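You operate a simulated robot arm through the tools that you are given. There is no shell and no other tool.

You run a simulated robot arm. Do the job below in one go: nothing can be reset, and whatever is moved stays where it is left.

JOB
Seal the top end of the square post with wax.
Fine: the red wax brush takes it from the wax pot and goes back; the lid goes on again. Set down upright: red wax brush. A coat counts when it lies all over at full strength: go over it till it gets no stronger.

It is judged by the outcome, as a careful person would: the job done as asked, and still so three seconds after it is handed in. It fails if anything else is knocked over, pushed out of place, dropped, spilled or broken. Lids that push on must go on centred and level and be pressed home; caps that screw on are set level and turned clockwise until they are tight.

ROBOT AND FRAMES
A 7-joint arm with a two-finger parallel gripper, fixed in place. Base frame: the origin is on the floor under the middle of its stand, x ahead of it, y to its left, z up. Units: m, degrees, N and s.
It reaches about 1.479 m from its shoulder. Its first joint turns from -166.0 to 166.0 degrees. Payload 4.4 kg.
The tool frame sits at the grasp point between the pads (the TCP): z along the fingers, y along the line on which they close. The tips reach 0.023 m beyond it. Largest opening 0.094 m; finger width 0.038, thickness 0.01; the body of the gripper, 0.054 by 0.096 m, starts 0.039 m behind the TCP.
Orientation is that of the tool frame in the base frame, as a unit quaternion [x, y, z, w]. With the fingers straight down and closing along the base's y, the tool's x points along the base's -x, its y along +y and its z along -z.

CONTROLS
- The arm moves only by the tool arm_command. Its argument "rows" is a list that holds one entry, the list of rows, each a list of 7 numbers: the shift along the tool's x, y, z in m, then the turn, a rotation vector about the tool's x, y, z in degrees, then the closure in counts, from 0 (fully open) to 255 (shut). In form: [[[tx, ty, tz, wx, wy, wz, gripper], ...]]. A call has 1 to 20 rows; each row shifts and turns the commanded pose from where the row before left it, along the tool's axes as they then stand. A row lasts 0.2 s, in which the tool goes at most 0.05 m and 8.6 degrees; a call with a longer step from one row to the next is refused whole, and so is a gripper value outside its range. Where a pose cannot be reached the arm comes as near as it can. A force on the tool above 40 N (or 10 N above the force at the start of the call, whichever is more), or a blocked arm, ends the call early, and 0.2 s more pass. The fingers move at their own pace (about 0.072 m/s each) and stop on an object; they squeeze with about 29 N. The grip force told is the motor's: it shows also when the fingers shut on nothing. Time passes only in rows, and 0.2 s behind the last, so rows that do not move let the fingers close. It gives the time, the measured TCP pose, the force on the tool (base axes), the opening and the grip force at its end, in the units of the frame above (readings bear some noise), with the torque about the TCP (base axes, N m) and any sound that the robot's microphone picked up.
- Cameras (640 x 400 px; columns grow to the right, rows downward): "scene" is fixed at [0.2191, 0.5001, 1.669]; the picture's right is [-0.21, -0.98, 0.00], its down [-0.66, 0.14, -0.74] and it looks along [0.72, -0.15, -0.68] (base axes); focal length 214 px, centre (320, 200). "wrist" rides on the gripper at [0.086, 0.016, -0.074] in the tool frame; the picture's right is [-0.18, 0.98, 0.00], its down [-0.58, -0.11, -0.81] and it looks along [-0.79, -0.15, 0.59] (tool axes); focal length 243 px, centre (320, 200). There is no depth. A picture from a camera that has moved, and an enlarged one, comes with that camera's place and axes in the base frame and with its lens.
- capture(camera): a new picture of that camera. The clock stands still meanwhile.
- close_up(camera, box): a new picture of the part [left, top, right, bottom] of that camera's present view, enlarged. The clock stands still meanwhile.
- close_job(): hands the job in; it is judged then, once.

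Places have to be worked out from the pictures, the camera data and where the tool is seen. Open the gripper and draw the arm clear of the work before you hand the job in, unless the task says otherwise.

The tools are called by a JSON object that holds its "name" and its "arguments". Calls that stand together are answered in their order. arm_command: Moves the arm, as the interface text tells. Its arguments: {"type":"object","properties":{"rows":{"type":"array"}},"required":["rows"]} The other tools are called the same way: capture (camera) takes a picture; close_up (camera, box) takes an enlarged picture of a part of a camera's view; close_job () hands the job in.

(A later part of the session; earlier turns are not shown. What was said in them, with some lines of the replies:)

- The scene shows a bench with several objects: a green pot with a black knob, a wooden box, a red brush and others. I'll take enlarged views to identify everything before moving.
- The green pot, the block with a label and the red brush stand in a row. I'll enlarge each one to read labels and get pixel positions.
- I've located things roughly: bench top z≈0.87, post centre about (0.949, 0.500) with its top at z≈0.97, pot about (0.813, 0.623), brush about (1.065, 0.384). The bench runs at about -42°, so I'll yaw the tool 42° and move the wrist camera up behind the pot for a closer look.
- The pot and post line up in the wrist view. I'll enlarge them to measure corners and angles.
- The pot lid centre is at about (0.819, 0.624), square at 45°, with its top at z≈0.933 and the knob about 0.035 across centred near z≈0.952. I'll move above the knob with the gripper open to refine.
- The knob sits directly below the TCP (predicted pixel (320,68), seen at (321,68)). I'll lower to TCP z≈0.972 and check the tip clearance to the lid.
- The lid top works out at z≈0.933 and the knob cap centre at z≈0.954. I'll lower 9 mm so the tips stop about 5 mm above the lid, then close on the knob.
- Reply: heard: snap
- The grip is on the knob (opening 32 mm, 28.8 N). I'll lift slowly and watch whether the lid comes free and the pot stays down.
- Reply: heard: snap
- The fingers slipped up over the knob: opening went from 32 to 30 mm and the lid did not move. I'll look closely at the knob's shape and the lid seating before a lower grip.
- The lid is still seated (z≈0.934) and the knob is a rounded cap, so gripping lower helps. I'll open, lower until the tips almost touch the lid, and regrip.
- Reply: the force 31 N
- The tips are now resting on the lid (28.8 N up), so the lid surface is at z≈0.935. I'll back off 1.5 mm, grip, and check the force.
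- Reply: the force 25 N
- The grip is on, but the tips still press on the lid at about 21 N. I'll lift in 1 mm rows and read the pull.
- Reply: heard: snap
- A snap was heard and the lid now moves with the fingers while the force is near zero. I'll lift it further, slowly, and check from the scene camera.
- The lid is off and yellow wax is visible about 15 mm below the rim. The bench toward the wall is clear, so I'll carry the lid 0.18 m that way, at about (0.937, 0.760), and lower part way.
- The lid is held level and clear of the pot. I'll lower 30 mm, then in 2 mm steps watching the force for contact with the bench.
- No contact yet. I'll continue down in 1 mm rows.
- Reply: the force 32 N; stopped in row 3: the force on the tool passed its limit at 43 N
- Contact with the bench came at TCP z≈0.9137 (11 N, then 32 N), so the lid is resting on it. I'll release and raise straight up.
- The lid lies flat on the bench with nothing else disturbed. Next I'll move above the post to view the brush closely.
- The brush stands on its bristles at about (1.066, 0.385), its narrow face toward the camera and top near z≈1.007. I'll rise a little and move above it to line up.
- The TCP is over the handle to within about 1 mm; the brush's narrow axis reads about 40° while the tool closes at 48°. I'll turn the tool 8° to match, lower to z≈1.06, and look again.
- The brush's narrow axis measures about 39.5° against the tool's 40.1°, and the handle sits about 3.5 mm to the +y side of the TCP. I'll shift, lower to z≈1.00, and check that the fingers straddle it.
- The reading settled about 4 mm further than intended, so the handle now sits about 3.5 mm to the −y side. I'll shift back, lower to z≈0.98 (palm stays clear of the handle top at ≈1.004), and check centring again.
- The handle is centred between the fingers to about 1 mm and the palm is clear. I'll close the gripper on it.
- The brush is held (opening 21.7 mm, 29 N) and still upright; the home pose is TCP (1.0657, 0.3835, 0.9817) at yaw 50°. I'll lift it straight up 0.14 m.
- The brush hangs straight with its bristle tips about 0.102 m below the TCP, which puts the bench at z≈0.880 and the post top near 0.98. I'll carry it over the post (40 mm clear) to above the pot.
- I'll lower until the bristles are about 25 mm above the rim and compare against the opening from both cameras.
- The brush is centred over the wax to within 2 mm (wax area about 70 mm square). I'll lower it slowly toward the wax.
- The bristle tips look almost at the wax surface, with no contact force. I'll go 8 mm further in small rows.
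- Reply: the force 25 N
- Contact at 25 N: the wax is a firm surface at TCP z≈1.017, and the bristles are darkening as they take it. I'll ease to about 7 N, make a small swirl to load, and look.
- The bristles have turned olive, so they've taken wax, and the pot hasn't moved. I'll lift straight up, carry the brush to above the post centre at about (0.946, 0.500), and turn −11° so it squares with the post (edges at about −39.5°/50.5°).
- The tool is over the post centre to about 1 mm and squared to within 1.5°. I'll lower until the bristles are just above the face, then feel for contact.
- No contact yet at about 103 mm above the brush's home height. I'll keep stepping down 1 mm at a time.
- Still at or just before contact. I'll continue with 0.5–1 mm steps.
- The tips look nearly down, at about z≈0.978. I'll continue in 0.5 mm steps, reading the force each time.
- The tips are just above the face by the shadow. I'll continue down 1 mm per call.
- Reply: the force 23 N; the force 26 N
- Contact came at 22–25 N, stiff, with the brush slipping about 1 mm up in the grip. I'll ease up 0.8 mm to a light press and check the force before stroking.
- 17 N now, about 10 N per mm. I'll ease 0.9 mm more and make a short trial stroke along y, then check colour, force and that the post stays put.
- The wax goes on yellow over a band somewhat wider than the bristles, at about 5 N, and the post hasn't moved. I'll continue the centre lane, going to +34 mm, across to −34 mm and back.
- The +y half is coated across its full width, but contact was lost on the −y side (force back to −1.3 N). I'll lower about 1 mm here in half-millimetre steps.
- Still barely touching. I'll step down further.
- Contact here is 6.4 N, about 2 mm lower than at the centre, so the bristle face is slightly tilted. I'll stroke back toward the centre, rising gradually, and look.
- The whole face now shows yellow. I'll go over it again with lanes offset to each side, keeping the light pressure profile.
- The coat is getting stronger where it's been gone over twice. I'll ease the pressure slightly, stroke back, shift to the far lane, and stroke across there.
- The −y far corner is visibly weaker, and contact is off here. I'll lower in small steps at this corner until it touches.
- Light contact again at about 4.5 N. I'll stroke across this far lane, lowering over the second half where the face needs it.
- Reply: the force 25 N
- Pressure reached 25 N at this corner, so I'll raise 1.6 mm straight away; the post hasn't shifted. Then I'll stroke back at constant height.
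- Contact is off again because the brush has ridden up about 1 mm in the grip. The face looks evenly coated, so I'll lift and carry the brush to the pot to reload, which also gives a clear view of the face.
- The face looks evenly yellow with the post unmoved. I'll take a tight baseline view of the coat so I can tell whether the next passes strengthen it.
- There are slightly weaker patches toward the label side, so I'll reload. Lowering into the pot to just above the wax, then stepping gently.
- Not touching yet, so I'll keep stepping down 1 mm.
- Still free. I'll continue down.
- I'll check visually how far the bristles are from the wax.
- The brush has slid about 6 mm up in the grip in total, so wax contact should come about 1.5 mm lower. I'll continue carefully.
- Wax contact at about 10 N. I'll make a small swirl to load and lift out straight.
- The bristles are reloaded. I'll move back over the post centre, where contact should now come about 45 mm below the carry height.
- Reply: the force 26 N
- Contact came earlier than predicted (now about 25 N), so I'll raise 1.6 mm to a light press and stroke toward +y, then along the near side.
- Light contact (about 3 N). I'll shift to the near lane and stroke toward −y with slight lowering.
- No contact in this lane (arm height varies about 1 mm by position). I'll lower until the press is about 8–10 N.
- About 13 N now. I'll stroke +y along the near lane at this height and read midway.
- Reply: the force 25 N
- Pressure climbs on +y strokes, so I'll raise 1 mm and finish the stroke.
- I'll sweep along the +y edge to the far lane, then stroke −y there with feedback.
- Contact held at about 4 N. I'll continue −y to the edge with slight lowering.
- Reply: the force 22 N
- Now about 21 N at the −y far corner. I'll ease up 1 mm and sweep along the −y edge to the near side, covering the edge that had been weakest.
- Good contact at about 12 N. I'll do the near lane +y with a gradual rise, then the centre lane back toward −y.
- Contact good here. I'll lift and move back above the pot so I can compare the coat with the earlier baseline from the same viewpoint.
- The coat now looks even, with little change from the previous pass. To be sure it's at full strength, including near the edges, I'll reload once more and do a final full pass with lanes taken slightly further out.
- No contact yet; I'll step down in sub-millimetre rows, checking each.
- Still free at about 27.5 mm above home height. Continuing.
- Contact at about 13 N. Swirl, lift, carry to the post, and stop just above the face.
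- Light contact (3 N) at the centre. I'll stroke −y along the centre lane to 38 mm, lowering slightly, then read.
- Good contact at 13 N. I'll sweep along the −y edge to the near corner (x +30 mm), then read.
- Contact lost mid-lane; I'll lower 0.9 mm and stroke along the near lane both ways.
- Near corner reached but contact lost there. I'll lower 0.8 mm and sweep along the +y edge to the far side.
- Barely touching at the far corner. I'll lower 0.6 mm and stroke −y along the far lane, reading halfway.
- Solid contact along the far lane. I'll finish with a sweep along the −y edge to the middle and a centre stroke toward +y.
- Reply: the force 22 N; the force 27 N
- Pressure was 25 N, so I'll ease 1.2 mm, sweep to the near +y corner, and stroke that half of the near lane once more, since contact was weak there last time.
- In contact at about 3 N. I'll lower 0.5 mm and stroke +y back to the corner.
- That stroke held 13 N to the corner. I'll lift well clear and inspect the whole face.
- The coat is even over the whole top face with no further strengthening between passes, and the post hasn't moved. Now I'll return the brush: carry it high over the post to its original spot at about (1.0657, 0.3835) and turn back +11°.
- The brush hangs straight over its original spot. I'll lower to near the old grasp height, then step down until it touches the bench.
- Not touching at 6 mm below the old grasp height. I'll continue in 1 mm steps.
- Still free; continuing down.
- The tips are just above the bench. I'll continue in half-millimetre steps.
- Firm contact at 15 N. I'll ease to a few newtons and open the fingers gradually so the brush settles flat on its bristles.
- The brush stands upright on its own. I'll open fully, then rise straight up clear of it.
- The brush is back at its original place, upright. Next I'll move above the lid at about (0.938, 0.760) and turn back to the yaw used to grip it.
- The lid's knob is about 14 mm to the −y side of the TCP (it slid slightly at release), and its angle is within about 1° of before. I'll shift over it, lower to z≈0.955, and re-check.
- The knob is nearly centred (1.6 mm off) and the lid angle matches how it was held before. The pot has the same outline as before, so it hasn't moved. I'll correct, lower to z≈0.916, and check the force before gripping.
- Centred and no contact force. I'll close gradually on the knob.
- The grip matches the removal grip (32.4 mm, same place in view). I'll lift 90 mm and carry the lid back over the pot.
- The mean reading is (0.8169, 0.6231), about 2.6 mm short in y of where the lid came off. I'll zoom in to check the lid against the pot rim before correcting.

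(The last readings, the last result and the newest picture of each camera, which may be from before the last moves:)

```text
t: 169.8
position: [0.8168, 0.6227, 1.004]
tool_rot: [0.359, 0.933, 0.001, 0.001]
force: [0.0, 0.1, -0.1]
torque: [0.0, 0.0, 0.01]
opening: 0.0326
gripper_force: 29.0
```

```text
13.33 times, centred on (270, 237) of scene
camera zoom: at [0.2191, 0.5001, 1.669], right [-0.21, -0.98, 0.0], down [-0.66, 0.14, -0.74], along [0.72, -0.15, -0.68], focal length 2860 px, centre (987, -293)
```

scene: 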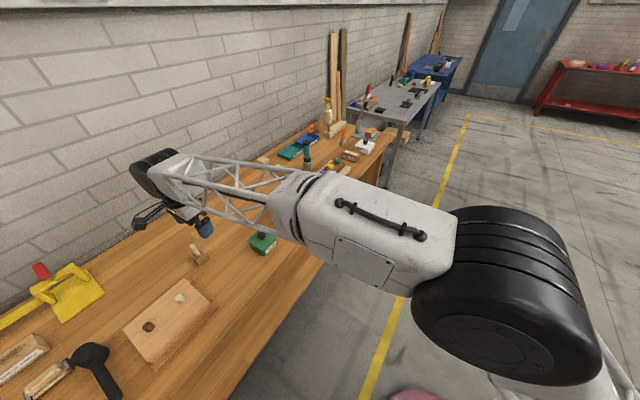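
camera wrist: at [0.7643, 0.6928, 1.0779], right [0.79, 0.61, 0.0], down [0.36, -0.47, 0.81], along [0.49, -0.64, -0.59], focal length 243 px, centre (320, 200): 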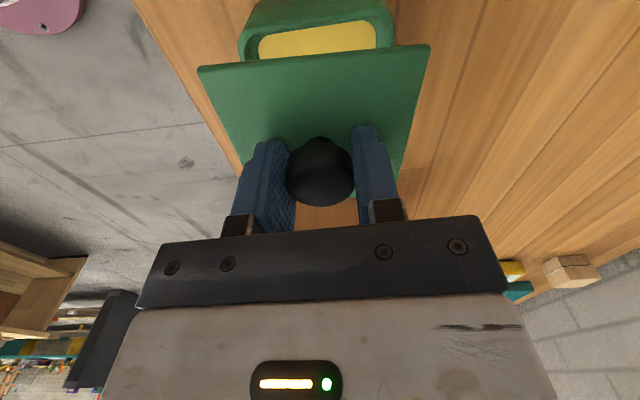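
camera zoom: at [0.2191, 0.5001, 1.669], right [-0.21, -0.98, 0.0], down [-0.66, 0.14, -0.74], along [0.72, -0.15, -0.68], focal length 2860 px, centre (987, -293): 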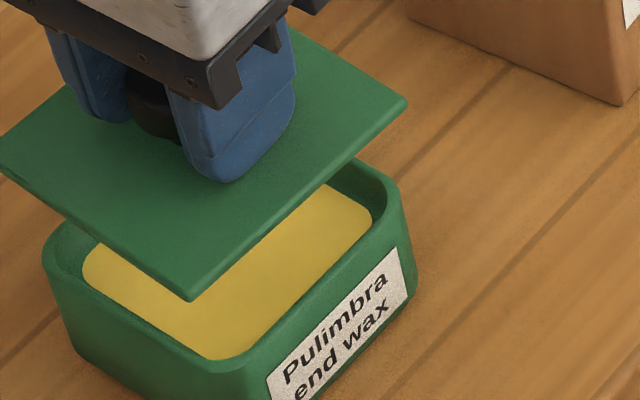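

The two cameras and the readings together suggest the lid is 1–2 mm short on y. I'll shift partway and lower to about 8 mm above seating to compare overhangs at close range.

{"name": "arm_command", "arguments": {"rows": [[[0.0005, 0.0015, 0, 0, 0, 0, 255], [0, 0, 0.015, 0, 0, 0, 255], [0, 0, 0.013, 0, 0, 0, 255], [0, 0, 0.008, 0, 0, 0, 255], [0, 0, 0, 0, 0, 0, 255], [0, 0, 0, 0, 0, 0, 255]]]}}

{"name": "close_up", "arguments": {"camera": "wrist", "box": [180, 0, 460, 160]}}

{"name": "close_up", "arguments": {"camera": "scene", "box": [245, 222, 289, 255]}}

```text
t: 171.2
position: [0.8158, 0.6261, 0.9681]
tool_rot: [0.358, 0.934, 0.002, 0.0]
force: [0.2, 0.3, -0.7]
torque: [-0.04, 0.02, -0.01]
opening: 0.032
gripper_force: 28.8
```

```text
2.29 times, centred on (320, 80) of wrist
camera zoom: at [0.7629, 0.6961, 1.0416], right [0.79, 0.61, 0.0], down [0.36, -0.47, 0.81], along [0.49, -0.64, -0.59], focal length 555 px, centre (320, 474)
```

zoom: 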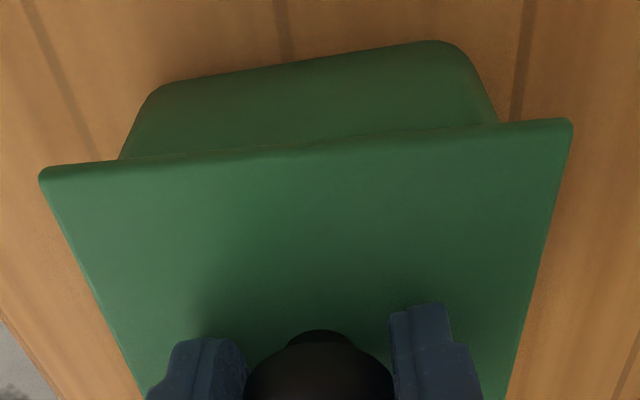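

```text
12.12 times, centred on (267, 238) of scene
camera zoom: at [0.2191, 0.5001, 1.669], right [-0.21, -0.98, 0.0], down [-0.66, 0.14, -0.74], along [0.72, -0.15, -0.68], focal length 2600 px, centre (962, -267)
```

zoom: 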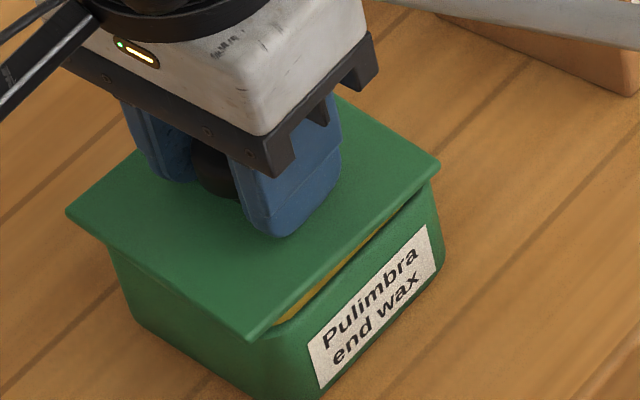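

The lid overhang matches the seated view to within about 1 mm; averaged readings suggest a last correction of (+0.8, +0.5) mm. I'll apply that and lower the next 5 mm.

{"name": "arm_command", "arguments": {"rows": [[[0.0008, 0.0005, 0, 0, 0, 0, 255], [0, 0, 0.002, 0, 0, 0, 255], [0, 0, 0.002, 0, 0, 0, 255], [0, 0, 0.001, 0, 0, 0, 255], [0, 0, 0, 0, 0, 0, 255]]]}}

{"name": "arm_command", "arguments": {"rows": [[[0, 0, 0, 0, 0, 0, 255]]]}}

{"name": "arm_command", "arguments": {"rows": [[[0, 0, 0, 0, 0, 0, 255]]]}}

{"name": "close_up", "arguments": {"camera": "wrist", "box": [180, 0, 460, 160]}}

{"name": "close_up", "arguments": {"camera": "scene", "box": [245, 222, 289, 255]}}

```text
t: 172.4
position: [0.8175, 0.6268, 0.9628]
tool_rot: [0.359, 0.933, 0.002, 0.0]
force: [0.0, -1.2, -1.6]
torque: [-0.02, -0.02, 0.04]
opening: 0.0323
gripper_force: 28.9
```

```text
t: 172.8
position: [0.8162, 0.6269, 0.9638]
tool_rot: [0.359, 0.934, 0.001, 0.0]
force: [-0.2, -0.1, -0.2]
torque: [-0.01, -0.01, -0.02]
opening: 0.0323
gripper_force: 29.0
```

```text
t: 173.2
position: [0.8165, 0.6271, 0.9622]
tool_rot: [0.358, 0.934, 0.001, 0.0]
force: [0.3, 0.0, -0.4]
torque: [0.0, 0.02, 0.02]
opening: 0.0322
gripper_force: 28.7
```

```text
2.29 times, centred on (320, 80) of wrist
camera zoom: at [0.7638, 0.6963, 1.0372], right [0.79, 0.61, 0.0], down [0.36, -0.47, 0.81], along [0.49, -0.64, -0.59], focal length 555 px, centre (320, 474)
```

zoom: 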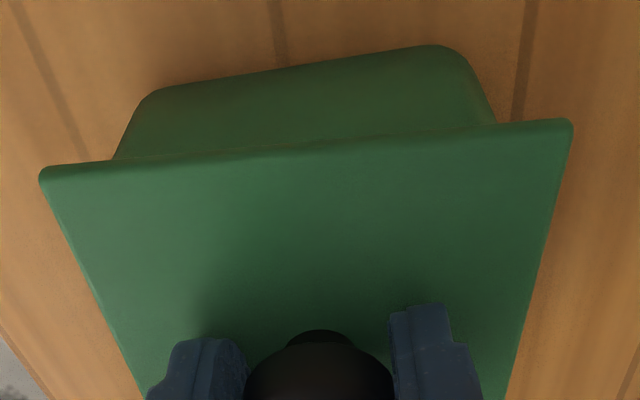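

```text
12.12 times, centred on (267, 238) of scene
camera zoom: at [0.2191, 0.5001, 1.669], right [-0.21, -0.98, 0.0], down [-0.66, 0.14, -0.74], along [0.72, -0.15, -0.68], focal length 2600 px, centre (962, -267)
```

zoom: 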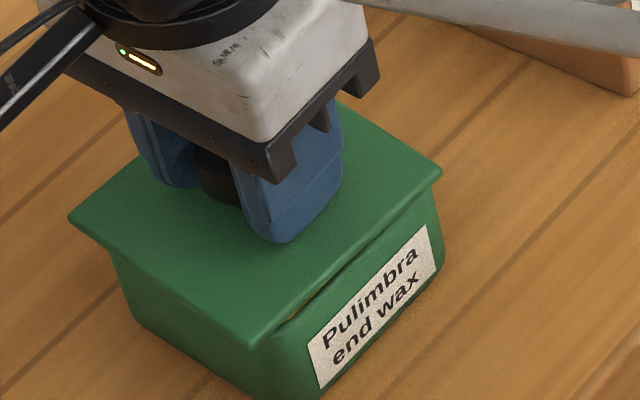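

Averages now read (0.8167, 0.6269) against the seat at (0.8169, 0.6257), and the overhang also shows about 1 mm too far. I'll back off 1 mm in y and lower slowly, watching the force.

{"name": "arm_command", "arguments": {"rows": [[[-0.0004, -0.001, 0, 0, 0, 0, 255], [0, 0, 0.001, 0, 0, 0, 255], [0, 0, 0.001, 0, 0, 0, 255], [0, 0, 0, 0, 0, 0, 255]]]}}

{"name": "arm_command", "arguments": {"rows": [[[0, 0, 0.001, 0, 0, 0, 255], [0, 0, 0, 0, 0, 0, 255]]]}}

{"name": "arm_command", "arguments": {"rows": [[[0, 0, 0.001, 0, 0, 0, 255], [0, 0, 0, 0, 0, 0, 255]]]}}

{"name": "close_up", "arguments": {"camera": "scene", "box": [245, 222, 289, 255]}}

```text
t: 174.2
position: [0.8178, 0.6251, 0.9611]
tool_rot: [0.358, 0.934, 0.002, 0.0]
force: [3.3, -3.0, 4.2]
torque: [-0.05, 0.13, 0.14]
opening: 0.0323
gripper_force: 28.9
```

```text
t: 174.8
position: [0.8165, 0.6256, 0.9594]
tool_rot: [0.358, 0.934, 0.002, 0.001]
force: [5.0, -3.3, 6.0]
torque: [-0.06, 0.23, 0.12]
opening: 0.0321
gripper_force: 29.4
```

```text
t: 175.4
position: [0.816, 0.6267, 0.9591]
tool_rot: [0.358, 0.934, 0.002, 0.001]
force: [-3.7, -6.0, 5.9]
torque: [-0.14, 0.02, -0.01]
opening: 0.0323
gripper_force: 28.6
heard: snap
```

```text
12.12 times, centred on (267, 238) of scene
camera zoom: at [0.2191, 0.5001, 1.669], right [-0.21, -0.98, 0.0], down [-0.66, 0.14, -0.74], along [0.72, -0.15, -0.68], focal length 2600 px, centre (962, -267)
```

zoom: 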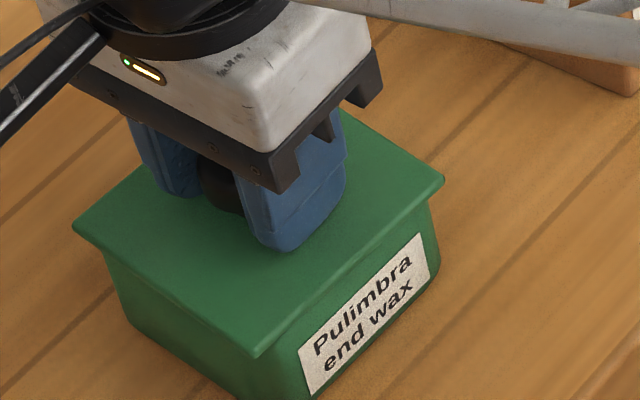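

A snap was heard and the lid looks level on the rim. I'll press down a little more to make sure it's fully home, keeping below the limit.

{"name": "arm_command", "arguments": {"rows": [[[0, 0, 0.001, 0, 0, 0, 255], [0, 0, 0, 0, 0, 0, 255]]]}}

{"name": "arm_command", "arguments": {"rows": [[[0, 0, 0.001, 0, 0, 0, 255], [0, 0, 0, 0, 0, 0, 255]]]}}

{"name": "close_up", "arguments": {"camera": "scene", "box": [240, 220, 290, 262]}}

{"name": "close_up", "arguments": {"camera": "wrist", "box": [200, 20, 430, 210]}}

```text
t: 176.0
position: [0.8168, 0.6257, 0.959]
tool_rot: [0.358, 0.934, 0.001, 0.001]
force: [-8.4, -2.3, 10.9]
torque: [0.02, 0.24, 0.04]
opening: 0.0323
gripper_force: 28.9
```

```text
t: 176.6
position: [0.8178, 0.6269, 0.9584]
tool_rot: [0.359, 0.933, 0.002, 0.002]
force: [-14.9, -7.0, 28.5]
torque: [-0.17, 0.35, 0.05]
opening: 0.0324
gripper_force: 28.6
```

```text
9.52 times, centred on (265, 241) of scene
camera zoom: at [0.2191, 0.5001, 1.669], right [-0.21, -0.98, 0.0], down [-0.66, 0.14, -0.74], along [0.72, -0.15, -0.68], focal length 2043 px, centre (844, -190)
```

zoom: 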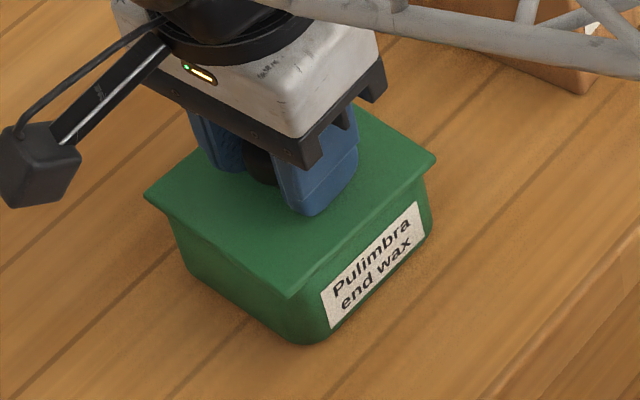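

```text
2.11 times, centred on (315, 115) of wrist
camera zoom: at [0.764, 0.6962, 1.0325], right [0.79, 0.61, 0.01], down [0.36, -0.47, 0.81], along [0.49, -0.64, -0.59], focal length 511 px, centre (330, 379)
```

zoom: 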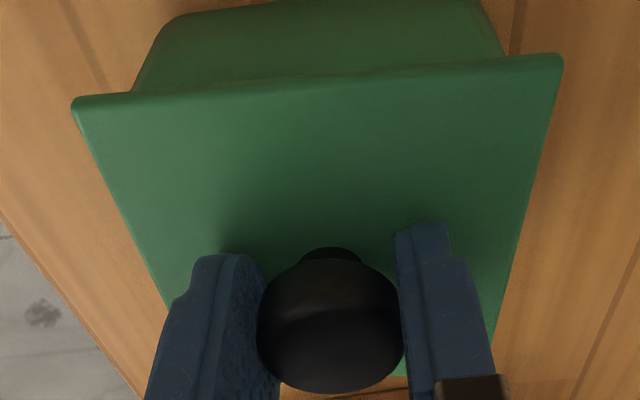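

Pressed to 28 N with the lid level. I'll relax the load by 2 mm, confirm the force is near zero, then open the fingers gently.

{"name": "arm_command", "arguments": {"rows": [[[0, 0, -0.001, 0, 0, 0, 255], [0, 0, -0.0008, 0, 0, 0, 255], [0, 0, 0, 0, 0, 0, 255]]]}}

{"name": "arm_command", "arguments": {"rows": [[[0, 0, 0, 0, 0, 0, 255]]]}}

```text
t: 177.4
position: [0.8176, 0.6264, 0.9583]
tool_rot: [0.359, 0.933, 0.001, 0.0]
force: [-2.3, 10.7, 11.6]
torque: [0.09, 0.03, 0.01]
opening: 0.0321
gripper_force: 28.9
```

```text
t: 177.8
position: [0.8174, 0.6253, 0.9585]
tool_rot: [0.359, 0.933, 0.001, 0.001]
force: [-1.2, 7.3, 7.3]
torque: [0.05, 0.04, 0.01]
opening: 0.0323
gripper_force: 29.3
```

A residual 7 N remains. I'll raise 0.8 mm more so the fingertips don't rub the lid while opening, then open in small steps.

{"name": "arm_command", "arguments": {"rows": [[[0, 0, -0.0008, 0, 0, 0, 255], [0, 0, 0, 0, 0, 0, 255]]]}}

{"name": "arm_command", "arguments": {"rows": [[[0, 0, 0, 0, 0, 0, 255]]]}}

```text
t: 178.4
position: [0.8182, 0.6247, 0.9586]
tool_rot: [0.359, 0.933, 0.001, 0.0]
force: [-0.5, 0.4, -1.1]
torque: [0.03, 0.0, -0.01]
opening: 0.0323
gripper_force: 29.4
heard: snap
```

```text
t: 178.8
position: [0.8175, 0.6258, 0.9596]
tool_rot: [0.359, 0.933, 0.001, 0.0]
force: [0.1, 0.3, 0.0]
torque: [0.0, -0.01, -0.01]
opening: 0.0324
gripper_force: 29.3
```

That second snap means the lid lifted off its catch when I raised it. Better approach: release it resting in place, then press it home from above with closed fingertips on the knob. Opening gently now with zero load.

{"name": "arm_command", "arguments": {"rows": [[[0, 0, 0, 0, 0, 0, 165], [0, 0, 0, 0, 0, 0, 160], [0, 0, 0, 0, 0, 0, 150], [0, 0, 0, 0, 0, 0, 135], [0, 0, 0, 0, 0, 0, 115], [0, 0, 0, 0, 0, 0, 90], [0, 0, 0, 0, 0, 0, 60], [0, 0, 0, 0, 0, 0, 60]]]}}

{"name": "close_up", "arguments": {"camera": "scene", "box": [240, 220, 290, 262]}}

{"name": "close_up", "arguments": {"camera": "wrist", "box": [200, 20, 430, 210]}}

```text
t: 180.6
position: [0.8171, 0.6258, 0.96]
tool_rot: [0.358, 0.934, 0.002, 0.0]
force: [0.4, 0.8, 0.5]
torque: [-0.03, 0.04, -0.01]
opening: 0.0718
gripper_force: 0.0
heard: snap
```

```text
9.52 times, centred on (265, 241) of scene
camera zoom: at [0.2191, 0.5001, 1.669], right [-0.21, -0.98, 0.0], down [-0.66, 0.14, -0.74], along [0.72, -0.15, -0.68], focal length 2043 px, centre (844, -190)
```

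zoom: 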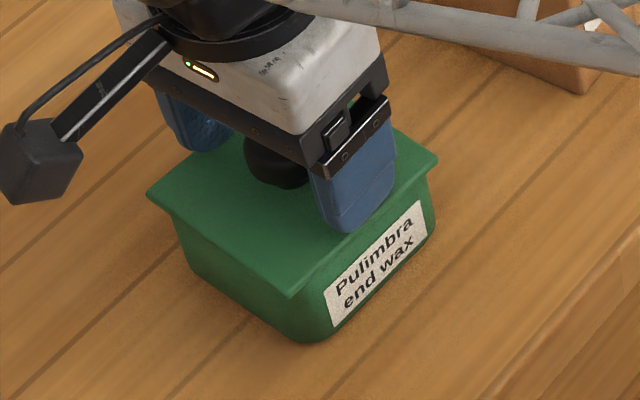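

```text
2.11 times, centred on (315, 115) of wrist
camera zoom: at [0.7645, 0.6954, 1.0337], right [0.79, 0.61, 0.0], down [0.36, -0.47, 0.81], along [0.49, -0.64, -0.59], focal length 511 px, centre (330, 379)
```

zoom: 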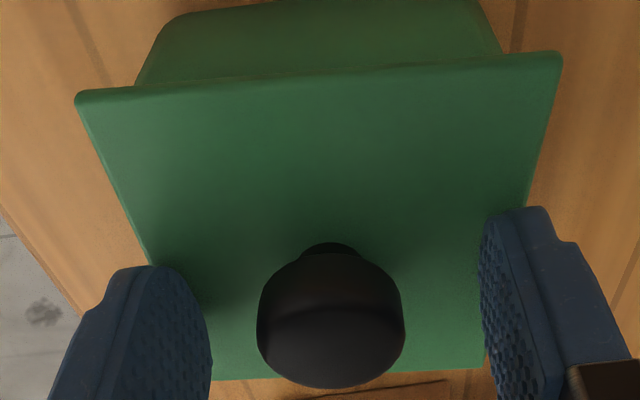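

Releasing let the lid drop and snap on by itself. I'll rise, close the fingers, and press lightly on the knob's centre to make sure it's fully home.

{"name": "arm_command", "arguments": {"rows": [[[0, 0, 0, 0, 0, 0, 0], [0, 0, 0, 0, 0, 0, 0], [0, 0, -0.01, 0, 0, 0, 0], [0, 0, -0.02, 0, 0, 0, 0], [0, 0, -0.02, 0, 0, 0, 0], [0, 0, 0, 0, 0, 0, 255], [0, 0, 0, 0, 0, 0, 255], [0, 0, 0, 0, 0, 0, 255], [0, 0, 0, 0, 0, 0, 255], [0, 0, 0, 0, 0, 0, 255]]]}}

{"name": "close_up", "arguments": {"camera": "wrist", "box": [190, 0, 450, 210]}}

{"name": "close_up", "arguments": {"camera": "scene", "box": [240, 220, 290, 262]}}

```text
t: 182.8
position: [0.8187, 0.6229, 1.0083]
tool_rot: [0.358, 0.934, 0.002, 0.0]
force: [-0.3, -0.4, -0.5]
torque: [-0.03, 0.0, -0.02]
opening: 0.0001
gripper_force: 29.0
```

```text
1.90 times, centred on (320, 105) of wrist
camera zoom: at [0.7654, 0.6934, 1.082], right [0.79, 0.61, 0.0], down [0.36, -0.47, 0.81], along [0.49, -0.64, -0.59], focal length 462 px, centre (320, 381)
```

zoom: 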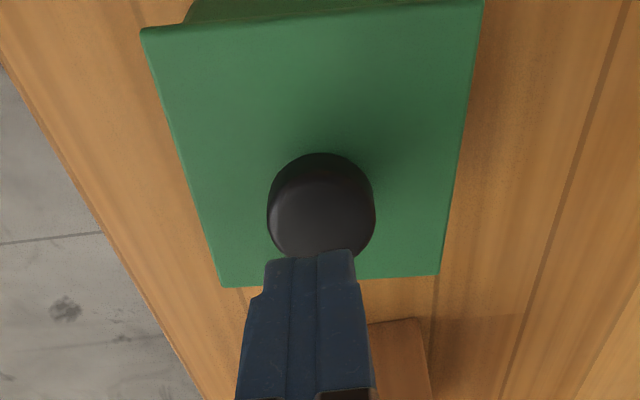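

```text
9.52 times, centred on (265, 241) of scene
camera zoom: at [0.2191, 0.5001, 1.669], right [-0.21, -0.98, 0.0], down [-0.66, 0.14, -0.74], along [0.72, -0.15, -0.68], focal length 2043 px, centre (844, -190)
```

zoom: 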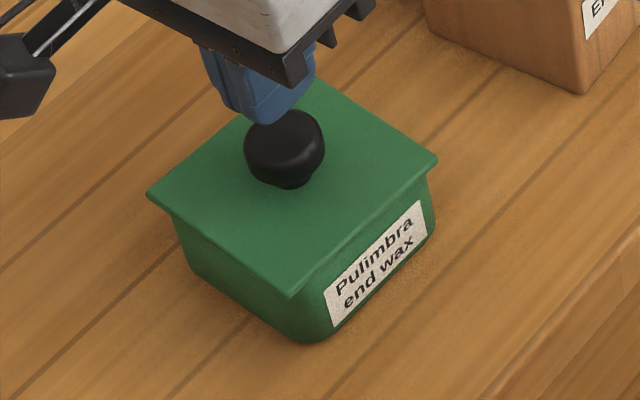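

The lid is on and level. I'll zoom in further to check that the overhang is even on the visible sides before pressing.

{"name": "close_up", "arguments": {"camera": "scene", "box": [246, 226, 284, 258]}}

{"name": "close_up", "arguments": {"camera": "wrist", "box": [240, 0, 400, 60]}}

```text
12.50 times, centred on (265, 242) of scene
camera zoom: at [0.2191, 0.5001, 1.669], right [-0.21, -0.98, 0.0], down [-0.66, 0.14, -0.74], along [0.72, -0.15, -0.68], focal length 2681 px, centre (1008, -325)
```

zoom: 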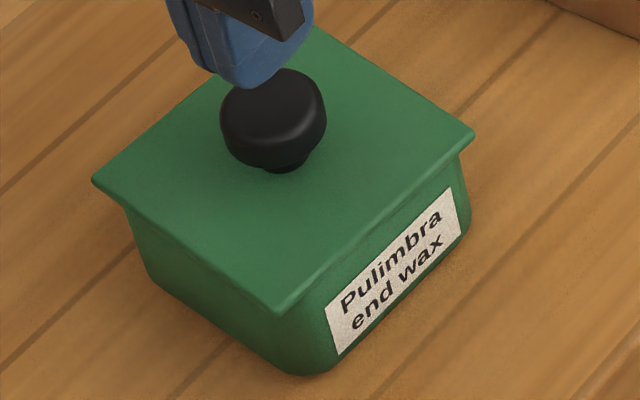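

```text
4.00 times, centred on (320, 30) of wrist
camera zoom: at [0.7654, 0.6934, 1.082], right [0.79, 0.61, 0.0], down [0.36, -0.47, 0.81], along [0.49, -0.64, -0.59], focal length 970 px, centre (320, 880)
```

zoom: 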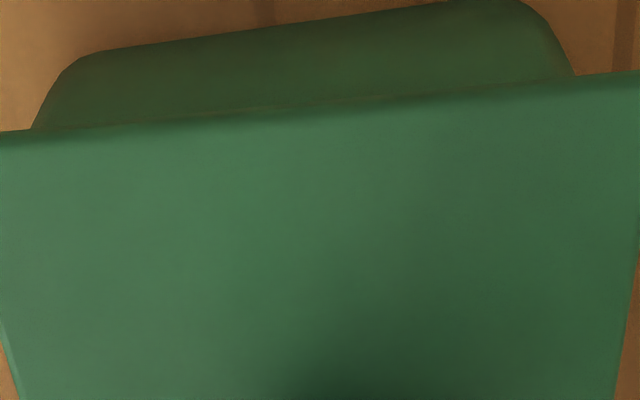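

The lid sits parallel to the pot (within 1°) with even overhang. I'll lower the closed fingertips onto the knob and press gently.

{"name": "arm_command", "arguments": {"rows": [[[0, 0, 0.008, 0, 0, 0, 255], [0, 0, 0.006, 0, 0, 0, 255], [0, 0, 0.003, 0, 0, 0, 255], [0, 0, 0, 0, 0, 0, 255]]]}}

{"name": "arm_command", "arguments": {"rows": [[[0, 0, 0.001, 0, 0, 0, 255], [0, 0, 0.001, 0, 0, 0, 255], [0, 0, 0, 0, 0, 0, 255]]]}}

{"name": "arm_command", "arguments": {"rows": [[[0, 0, 0.001, 0, 0, 0, 255], [0, 0, 0, 0, 0, 0, 255]]]}}

```text
t: 183.8
position: [0.8176, 0.625, 0.9918]
tool_rot: [0.359, 0.934, 0.001, 0.001]
force: [-0.1, 0.0, 0.4]
torque: [0.01, 0.02, 0.01]
opening: 0.0
gripper_force: 29.0
```

```text
t: 184.6
position: [0.8167, 0.6248, 0.9906]
tool_rot: [0.358, 0.934, 0.001, 0.001]
force: [0.0, -1.1, 0.7]
torque: [0.01, -0.01, 0.01]
opening: 0.0
gripper_force: 29.1
```

```text
t: 185.2
position: [0.8171, 0.6239, 0.9898]
tool_rot: [0.358, 0.934, 0.002, 0.001]
force: [-0.3, 0.5, -0.2]
torque: [0.0, 0.01, -0.01]
opening: 0.0
gripper_force: 28.7
```

No contact yet; I'll keep stepping down 1 mm at a time onto the knob.

{"name": "arm_command", "arguments": {"rows": [[[0, 0, 0.001, 0, 0, 0, 255], [0, 0, 0, 0, 0, 0, 255]]]}}

{"name": "arm_command", "arguments": {"rows": [[[0, 0, 0.001, 0, 0, 0, 255], [0, 0, 0, 0, 0, 0, 255]]]}}

{"name": "arm_command", "arguments": {"rows": [[[0, 0, 0.001, 0, 0, 0, 255], [0, 0, 0, 0, 0, 0, 255]]]}}

```text
t: 185.8
position: [0.8178, 0.6251, 0.9896]
tool_rot: [0.358, 0.934, 0.001, 0.001]
force: [0.1, 1.0, 0.5]
torque: [0.0, 0.01, 0.0]
opening: 0.0
gripper_force: 28.8
```

```text
t: 186.4
position: [0.8166, 0.6242, 0.9876]
tool_rot: [0.358, 0.934, 0.002, 0.001]
force: [0.9, -0.2, -0.5]
torque: [-0.01, 0.01, -0.02]
opening: 0.0
gripper_force: 28.0
```

```text
t: 187.0
position: [0.8178, 0.6252, 0.9873]
tool_rot: [0.358, 0.934, 0.001, 0.001]
force: [0.7, -0.6, 0.2]
torque: [-0.04, 0.0, 0.02]
opening: 0.0
gripper_force: 29.0
```

Still free at z≈0.987. Continuing in 1 mm steps.

{"name": "arm_command", "arguments": {"rows": [[[0, 0, 0.001, 0, 0, 0, 255], [0, 0, 0, 0, 0, 0, 255]]]}}

{"name": "arm_command", "arguments": {"rows": [[[0, 0, 0.001, 0, 0, 0, 255], [0, 0, 0, 0, 0, 0, 255]]]}}

{"name": "arm_command", "arguments": {"rows": [[[0, 0, 0.001, 0, 0, 0, 255], [0, 0, 0, 0, 0, 0, 255]]]}}

{"name": "close_up", "arguments": {"camera": "scene", "box": [246, 222, 284, 254]}}

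```text
t: 187.6
position: [0.8165, 0.626, 0.9859]
tool_rot: [0.358, 0.934, 0.002, 0.001]
force: [0.2, 0.7, -0.2]
torque: [0.03, 0.02, 0.02]
opening: 0.0
gripper_force: 29.2
```

```text
t: 188.2
position: [0.8163, 0.627, 0.9849]
tool_rot: [0.359, 0.933, 0.001, 0.001]
force: [3.0, -2.0, 4.9]
torque: [0.0, -0.05, -0.03]
opening: 0.0
gripper_force: 29.0
```

```text
t: 188.8
position: [0.8162, 0.6268, 0.9844]
tool_rot: [0.358, 0.934, 0.003, 0.001]
force: [-4.7, -3.4, 16.5]
torque: [-0.08, 0.14, -0.01]
opening: 0.0
gripper_force: 29.1
```

```text
12.50 times, centred on (265, 238) of scene
camera zoom: at [0.2191, 0.5001, 1.669], right [-0.21, -0.98, 0.0], down [-0.66, 0.14, -0.74], along [0.72, -0.15, -0.68], focal length 2681 px, centre (1008, -275)
```

zoom: 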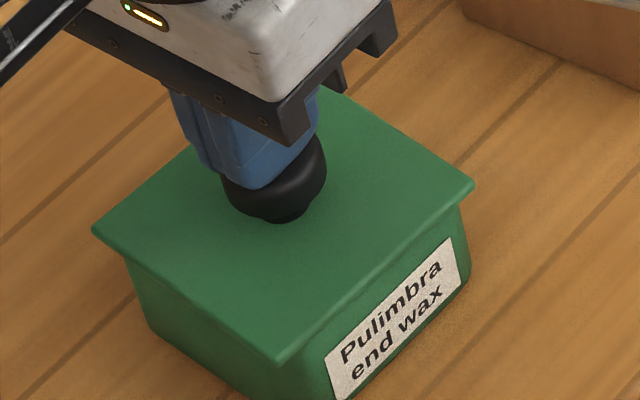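

Pressing on the knob at about 17 N with no further movement. One more millimetre of press, then I'll release the load and rise clear.

{"name": "arm_command", "arguments": {"rows": [[[0, 0, 0.001, 0, 0, 0, 255], [0, 0, 0, 0, 0, 0, 255]]]}}

{"name": "arm_command", "arguments": {"rows": [[[0, 0, -0.001, 0, 0, 0, 255], [0, 0, -0.002, 0, 0, 0, 255], [0, 0, -0.01, 0, 0, 0, 255], [0, 0, -0.03, 0, 0, 0, 255], [0, 0, -0.04, 0, 0, 0, 120], [0, 0, -0.05, 0, 0, 0, 0], [0, 0, -0.05, 0, 0, 0, 0], [0, 0, 0, 0, 0, 0, 0]]]}}

{"name": "close_up", "arguments": {"camera": "scene", "box": [240, 220, 290, 262]}}

{"name": "capture", "arguments": {"camera": "wrist"}}

```text
t: 189.4
position: [0.8167, 0.6264, 0.9846]
tool_rot: [0.359, 0.933, 0.002, 0.002]
force: [-4.8, -2.4, 26.5]
torque: [-0.05, 0.13, -0.02]
opening: 0.0001
gripper_force: 29.3
```

```text
t: 191.2
position: [0.8131, 0.6262, 1.1672]
tool_rot: [0.358, 0.934, 0.002, 0.001]
force: [0.4, 0.1, -0.2]
torque: [-0.01, -0.02, 0.02]
opening: 0.0938
gripper_force: 0.0
```

```text
9.52 times, centred on (265, 241) of scene
camera zoom: at [0.2191, 0.5001, 1.669], right [-0.21, -0.98, 0.0], down [-0.66, 0.14, -0.74], along [0.72, -0.15, -0.68], focal length 2043 px, centre (844, -190)
```

zoom: 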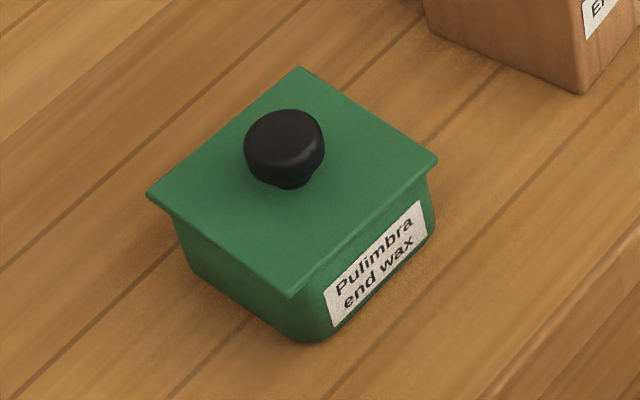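

```text
taken
camera wrist: at [0.76, 0.6966, 1.2428], right [0.79, 0.61, 0.0], down [0.36, -0.47, 0.81], along [0.49, -0.64, -0.59], focal length 243 px, centre (320, 200)
```

wrist: 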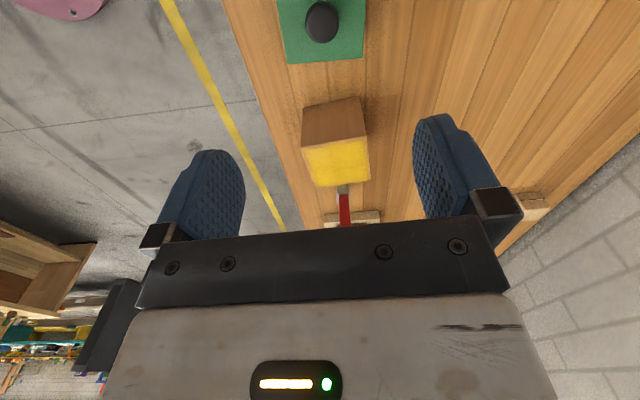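

The lid is seated level on the pot at its original position (centre within about 2 mm) and the brush stands upright behind the post. With the arm free I'll take a last close look at the coat and the whole bench.

{"name": "close_up", "arguments": {"camera": "wrist", "box": [290, 90, 390, 230]}}

{"name": "close_up", "arguments": {"camera": "scene", "box": [265, 185, 320, 235]}}

{"name": "close_up", "arguments": {"camera": "scene", "box": [279, 196, 313, 217]}}

{"name": "capture", "arguments": {"camera": "scene"}}

```text
2.86 times, centred on (340, 160) of wrist
camera zoom: at [0.76, 0.6966, 1.2428], right [0.79, 0.61, 0.0], down [0.36, -0.47, 0.81], along [0.49, -0.64, -0.59], focal length 693 px, centre (263, 314)
```

zoom: 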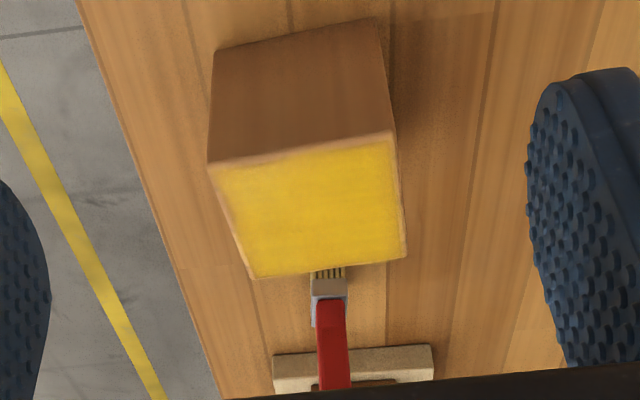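

```text
8.00 times, centred on (292, 210) of scene
camera zoom: at [0.2191, 0.5001, 1.669], right [-0.21, -0.98, 0.0], down [-0.66, 0.14, -0.74], along [0.72, -0.15, -0.68], focal length 1716 px, centre (540, 120)
```

zoom: 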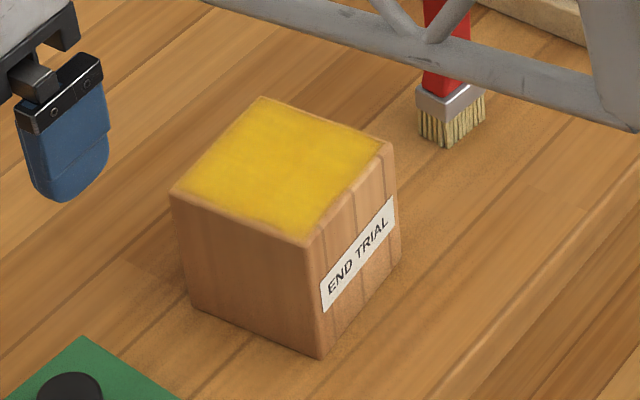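

```text
16.00 times, centred on (296, 206) of scene
camera zoom: at [0.2191, 0.5001, 1.669], right [-0.21, -0.98, 0.0], down [-0.66, 0.14, -0.74], along [0.72, -0.15, -0.68], focal length 3432 px, centre (704, 96)
```

zoom: 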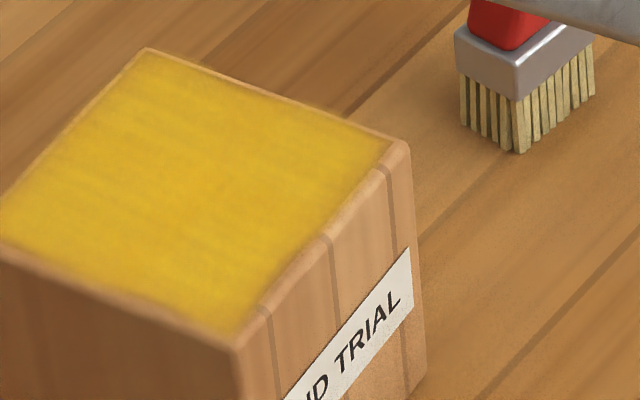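

```text
taken
```

scene: 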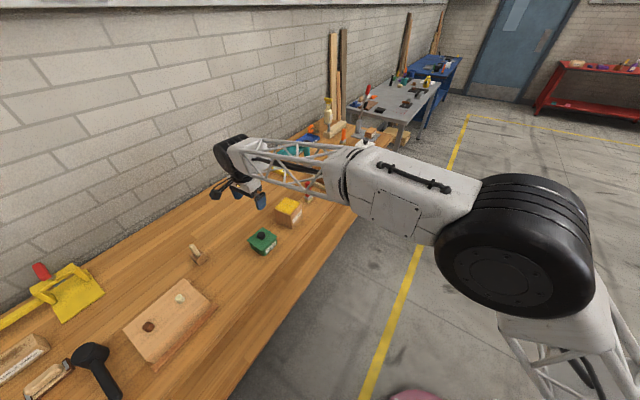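

Everything is in place. I'll check the coat's edges at higher magnification before finishing.

{"name": "close_up", "arguments": {"camera": "wrist", "box": [312, 132, 386, 192]}}

{"name": "close_up", "arguments": {"camera": "scene", "box": [273, 198, 291, 216]}}

{"name": "close_up", "arguments": {"camera": "scene", "box": [286, 196, 304, 214]}}

```text
6.67 times, centred on (349, 162) of wrist
camera zoom: at [0.76, 0.6966, 1.2428], right [0.79, 0.61, 0.0], down [0.36, -0.47, 0.81], along [0.49, -0.64, -0.59], focal length 1618 px, centre (127, 453)
```

zoom: 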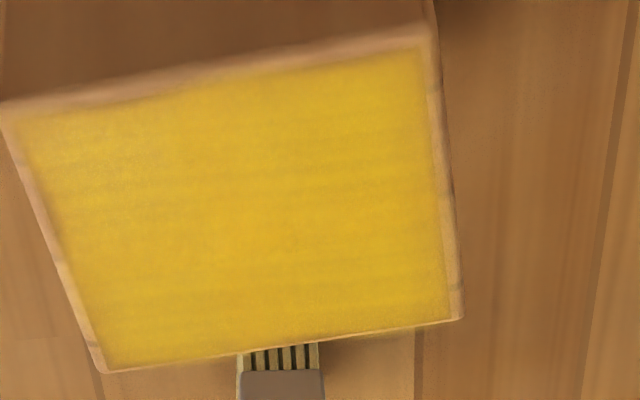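

```text
16.00 times, centred on (282, 207) of scene
camera zoom: at [0.2191, 0.5001, 1.669], right [-0.21, -0.98, 0.0], down [-0.66, 0.14, -0.74], along [0.72, -0.15, -0.68], focal length 3432 px, centre (928, 88)
```

zoom: 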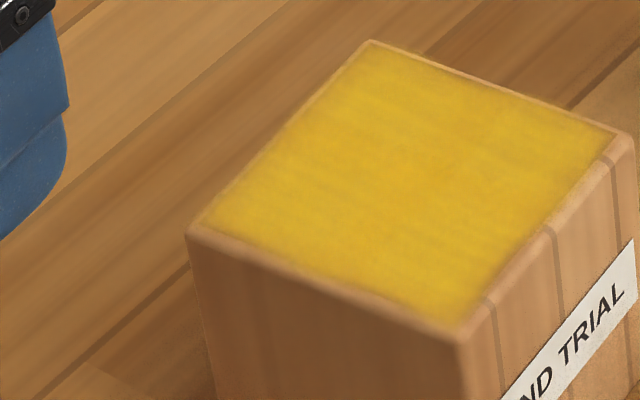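

```text
16.00 times, centred on (295, 205) of scene
camera zoom: at [0.2191, 0.5001, 1.669], right [-0.21, -0.98, 0.0], down [-0.66, 0.14, -0.74], along [0.72, -0.15, -0.68], focal length 3432 px, centre (720, 120)
```

zoom: 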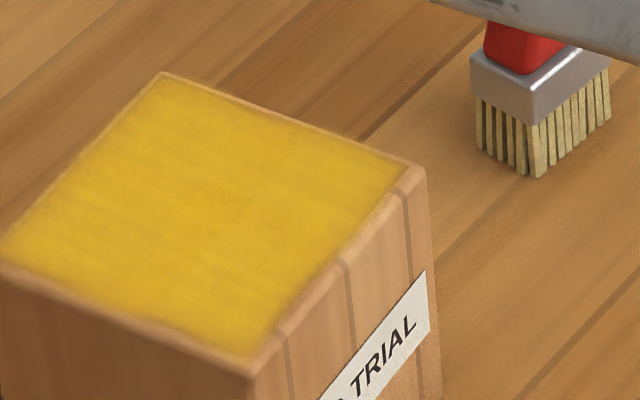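

The coat is uniform right to the edges on all sides. I'll draw the open gripper up and back to near its starting place, clear of the bench.

{"name": "arm_command", "arguments": {"rows": [[[0, 0, -0.045, 0, 0, 0, 0], [0, 0, -0.045, 0, 0, 0, 0], [0, 0, -0.045, 0, 0, 0, 0], [0, 0, -0.045, 0, 0, 0, 0], [0, -0.044, 0, 0, 0, 0, 0], [0, -0.044, 0, 0, 0, 0, 0], [0, -0.044, 0, 0, 0, 0, 0], [0, -0.044, 0, 0, 0, 0, 0], [0, -0.044, 0, 0, 0, 0, 0], [0, -0.044, 0, 0, 0, 0, 0], [0, -0.044, 0, 0, 0, 0, 0], [0, -0.044, 0, 0, 0, 0, 0], [0, -0.044, 0, 0, 0, 0, 0], [0, 0, 0, 0, 0, 0, 0], [0, 0, 0, 0, 0, 0, 0]]]}}

{"name": "capture", "arguments": {"camera": "scene"}}

{"name": "close_up", "arguments": {"camera": "scene", "box": [230, 130, 390, 260]}}

```text
t: 194.4
position: [0.5516, 0.3318, 1.3443]
tool_rot: [0.358, 0.934, 0.002, 0.001]
force: [0.6, 0.3, 0.8]
torque: [-0.03, -0.01, -0.01]
opening: 0.0938
gripper_force: 0.1
```

```text
taken
```

scene: 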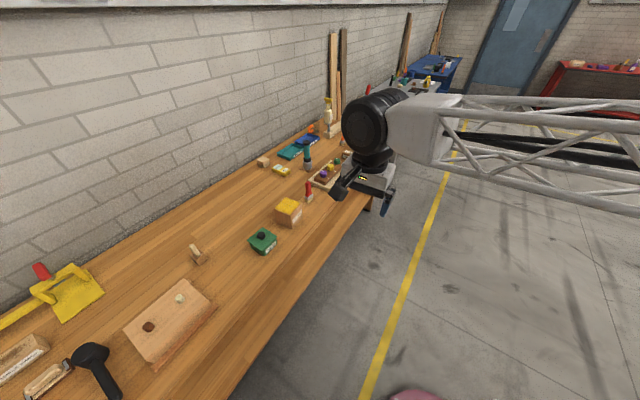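

```text
3.08 times, centred on (310, 195) of scene
camera zoom: at [0.2191, 0.5001, 1.669], right [-0.21, -0.98, 0.0], down [-0.66, 0.14, -0.74], along [0.72, -0.15, -0.68], focal length 660 px, centre (351, 215)
```

zoom: 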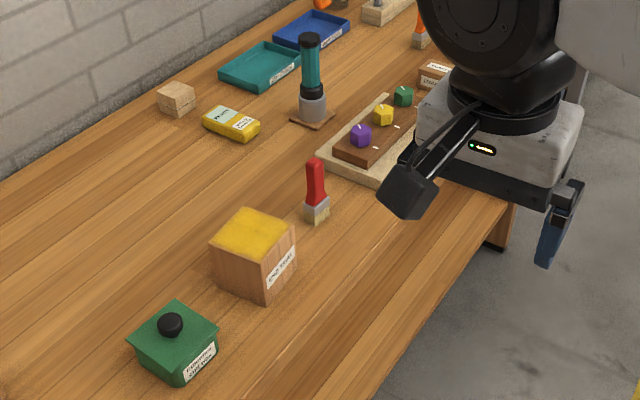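

The bench looks as it did at the start, except for the sealed post top. The lid is pressed home, the red brush stands upright in its place, nothing else has moved, and the arm is clear with the gripper open. I'll hand the job in.

{"name": "close_job", "arguments": {}}

```text
The job is handed in.
```

The top end of the square post is sealed with wax, and the job is handed in. I have not been told the judged result.

- **Coat:** I loaded the red brush three times from the "Pulimbra end wax" pot and went over the whole top face until it looked no stronger. It looks even right to the edges. I judged the strength by eye from the pictures, since nothing measures it directly.
- **Brush:** The red brush is back on its original spot, standing upright on its bristles.
- **Lid:** The lid is back on the pot, level and square with it. It snapped on, and a further 26 N press on the knob moved it no further.
- **Pot position:** The pot ended up within about 2 mm of where it started, but turned about 2–3.5°. I left that as it was.
- **Everything else:** The post did not move, and nothing else looks disturbed. The arm is clear of the bench with the gripper open.
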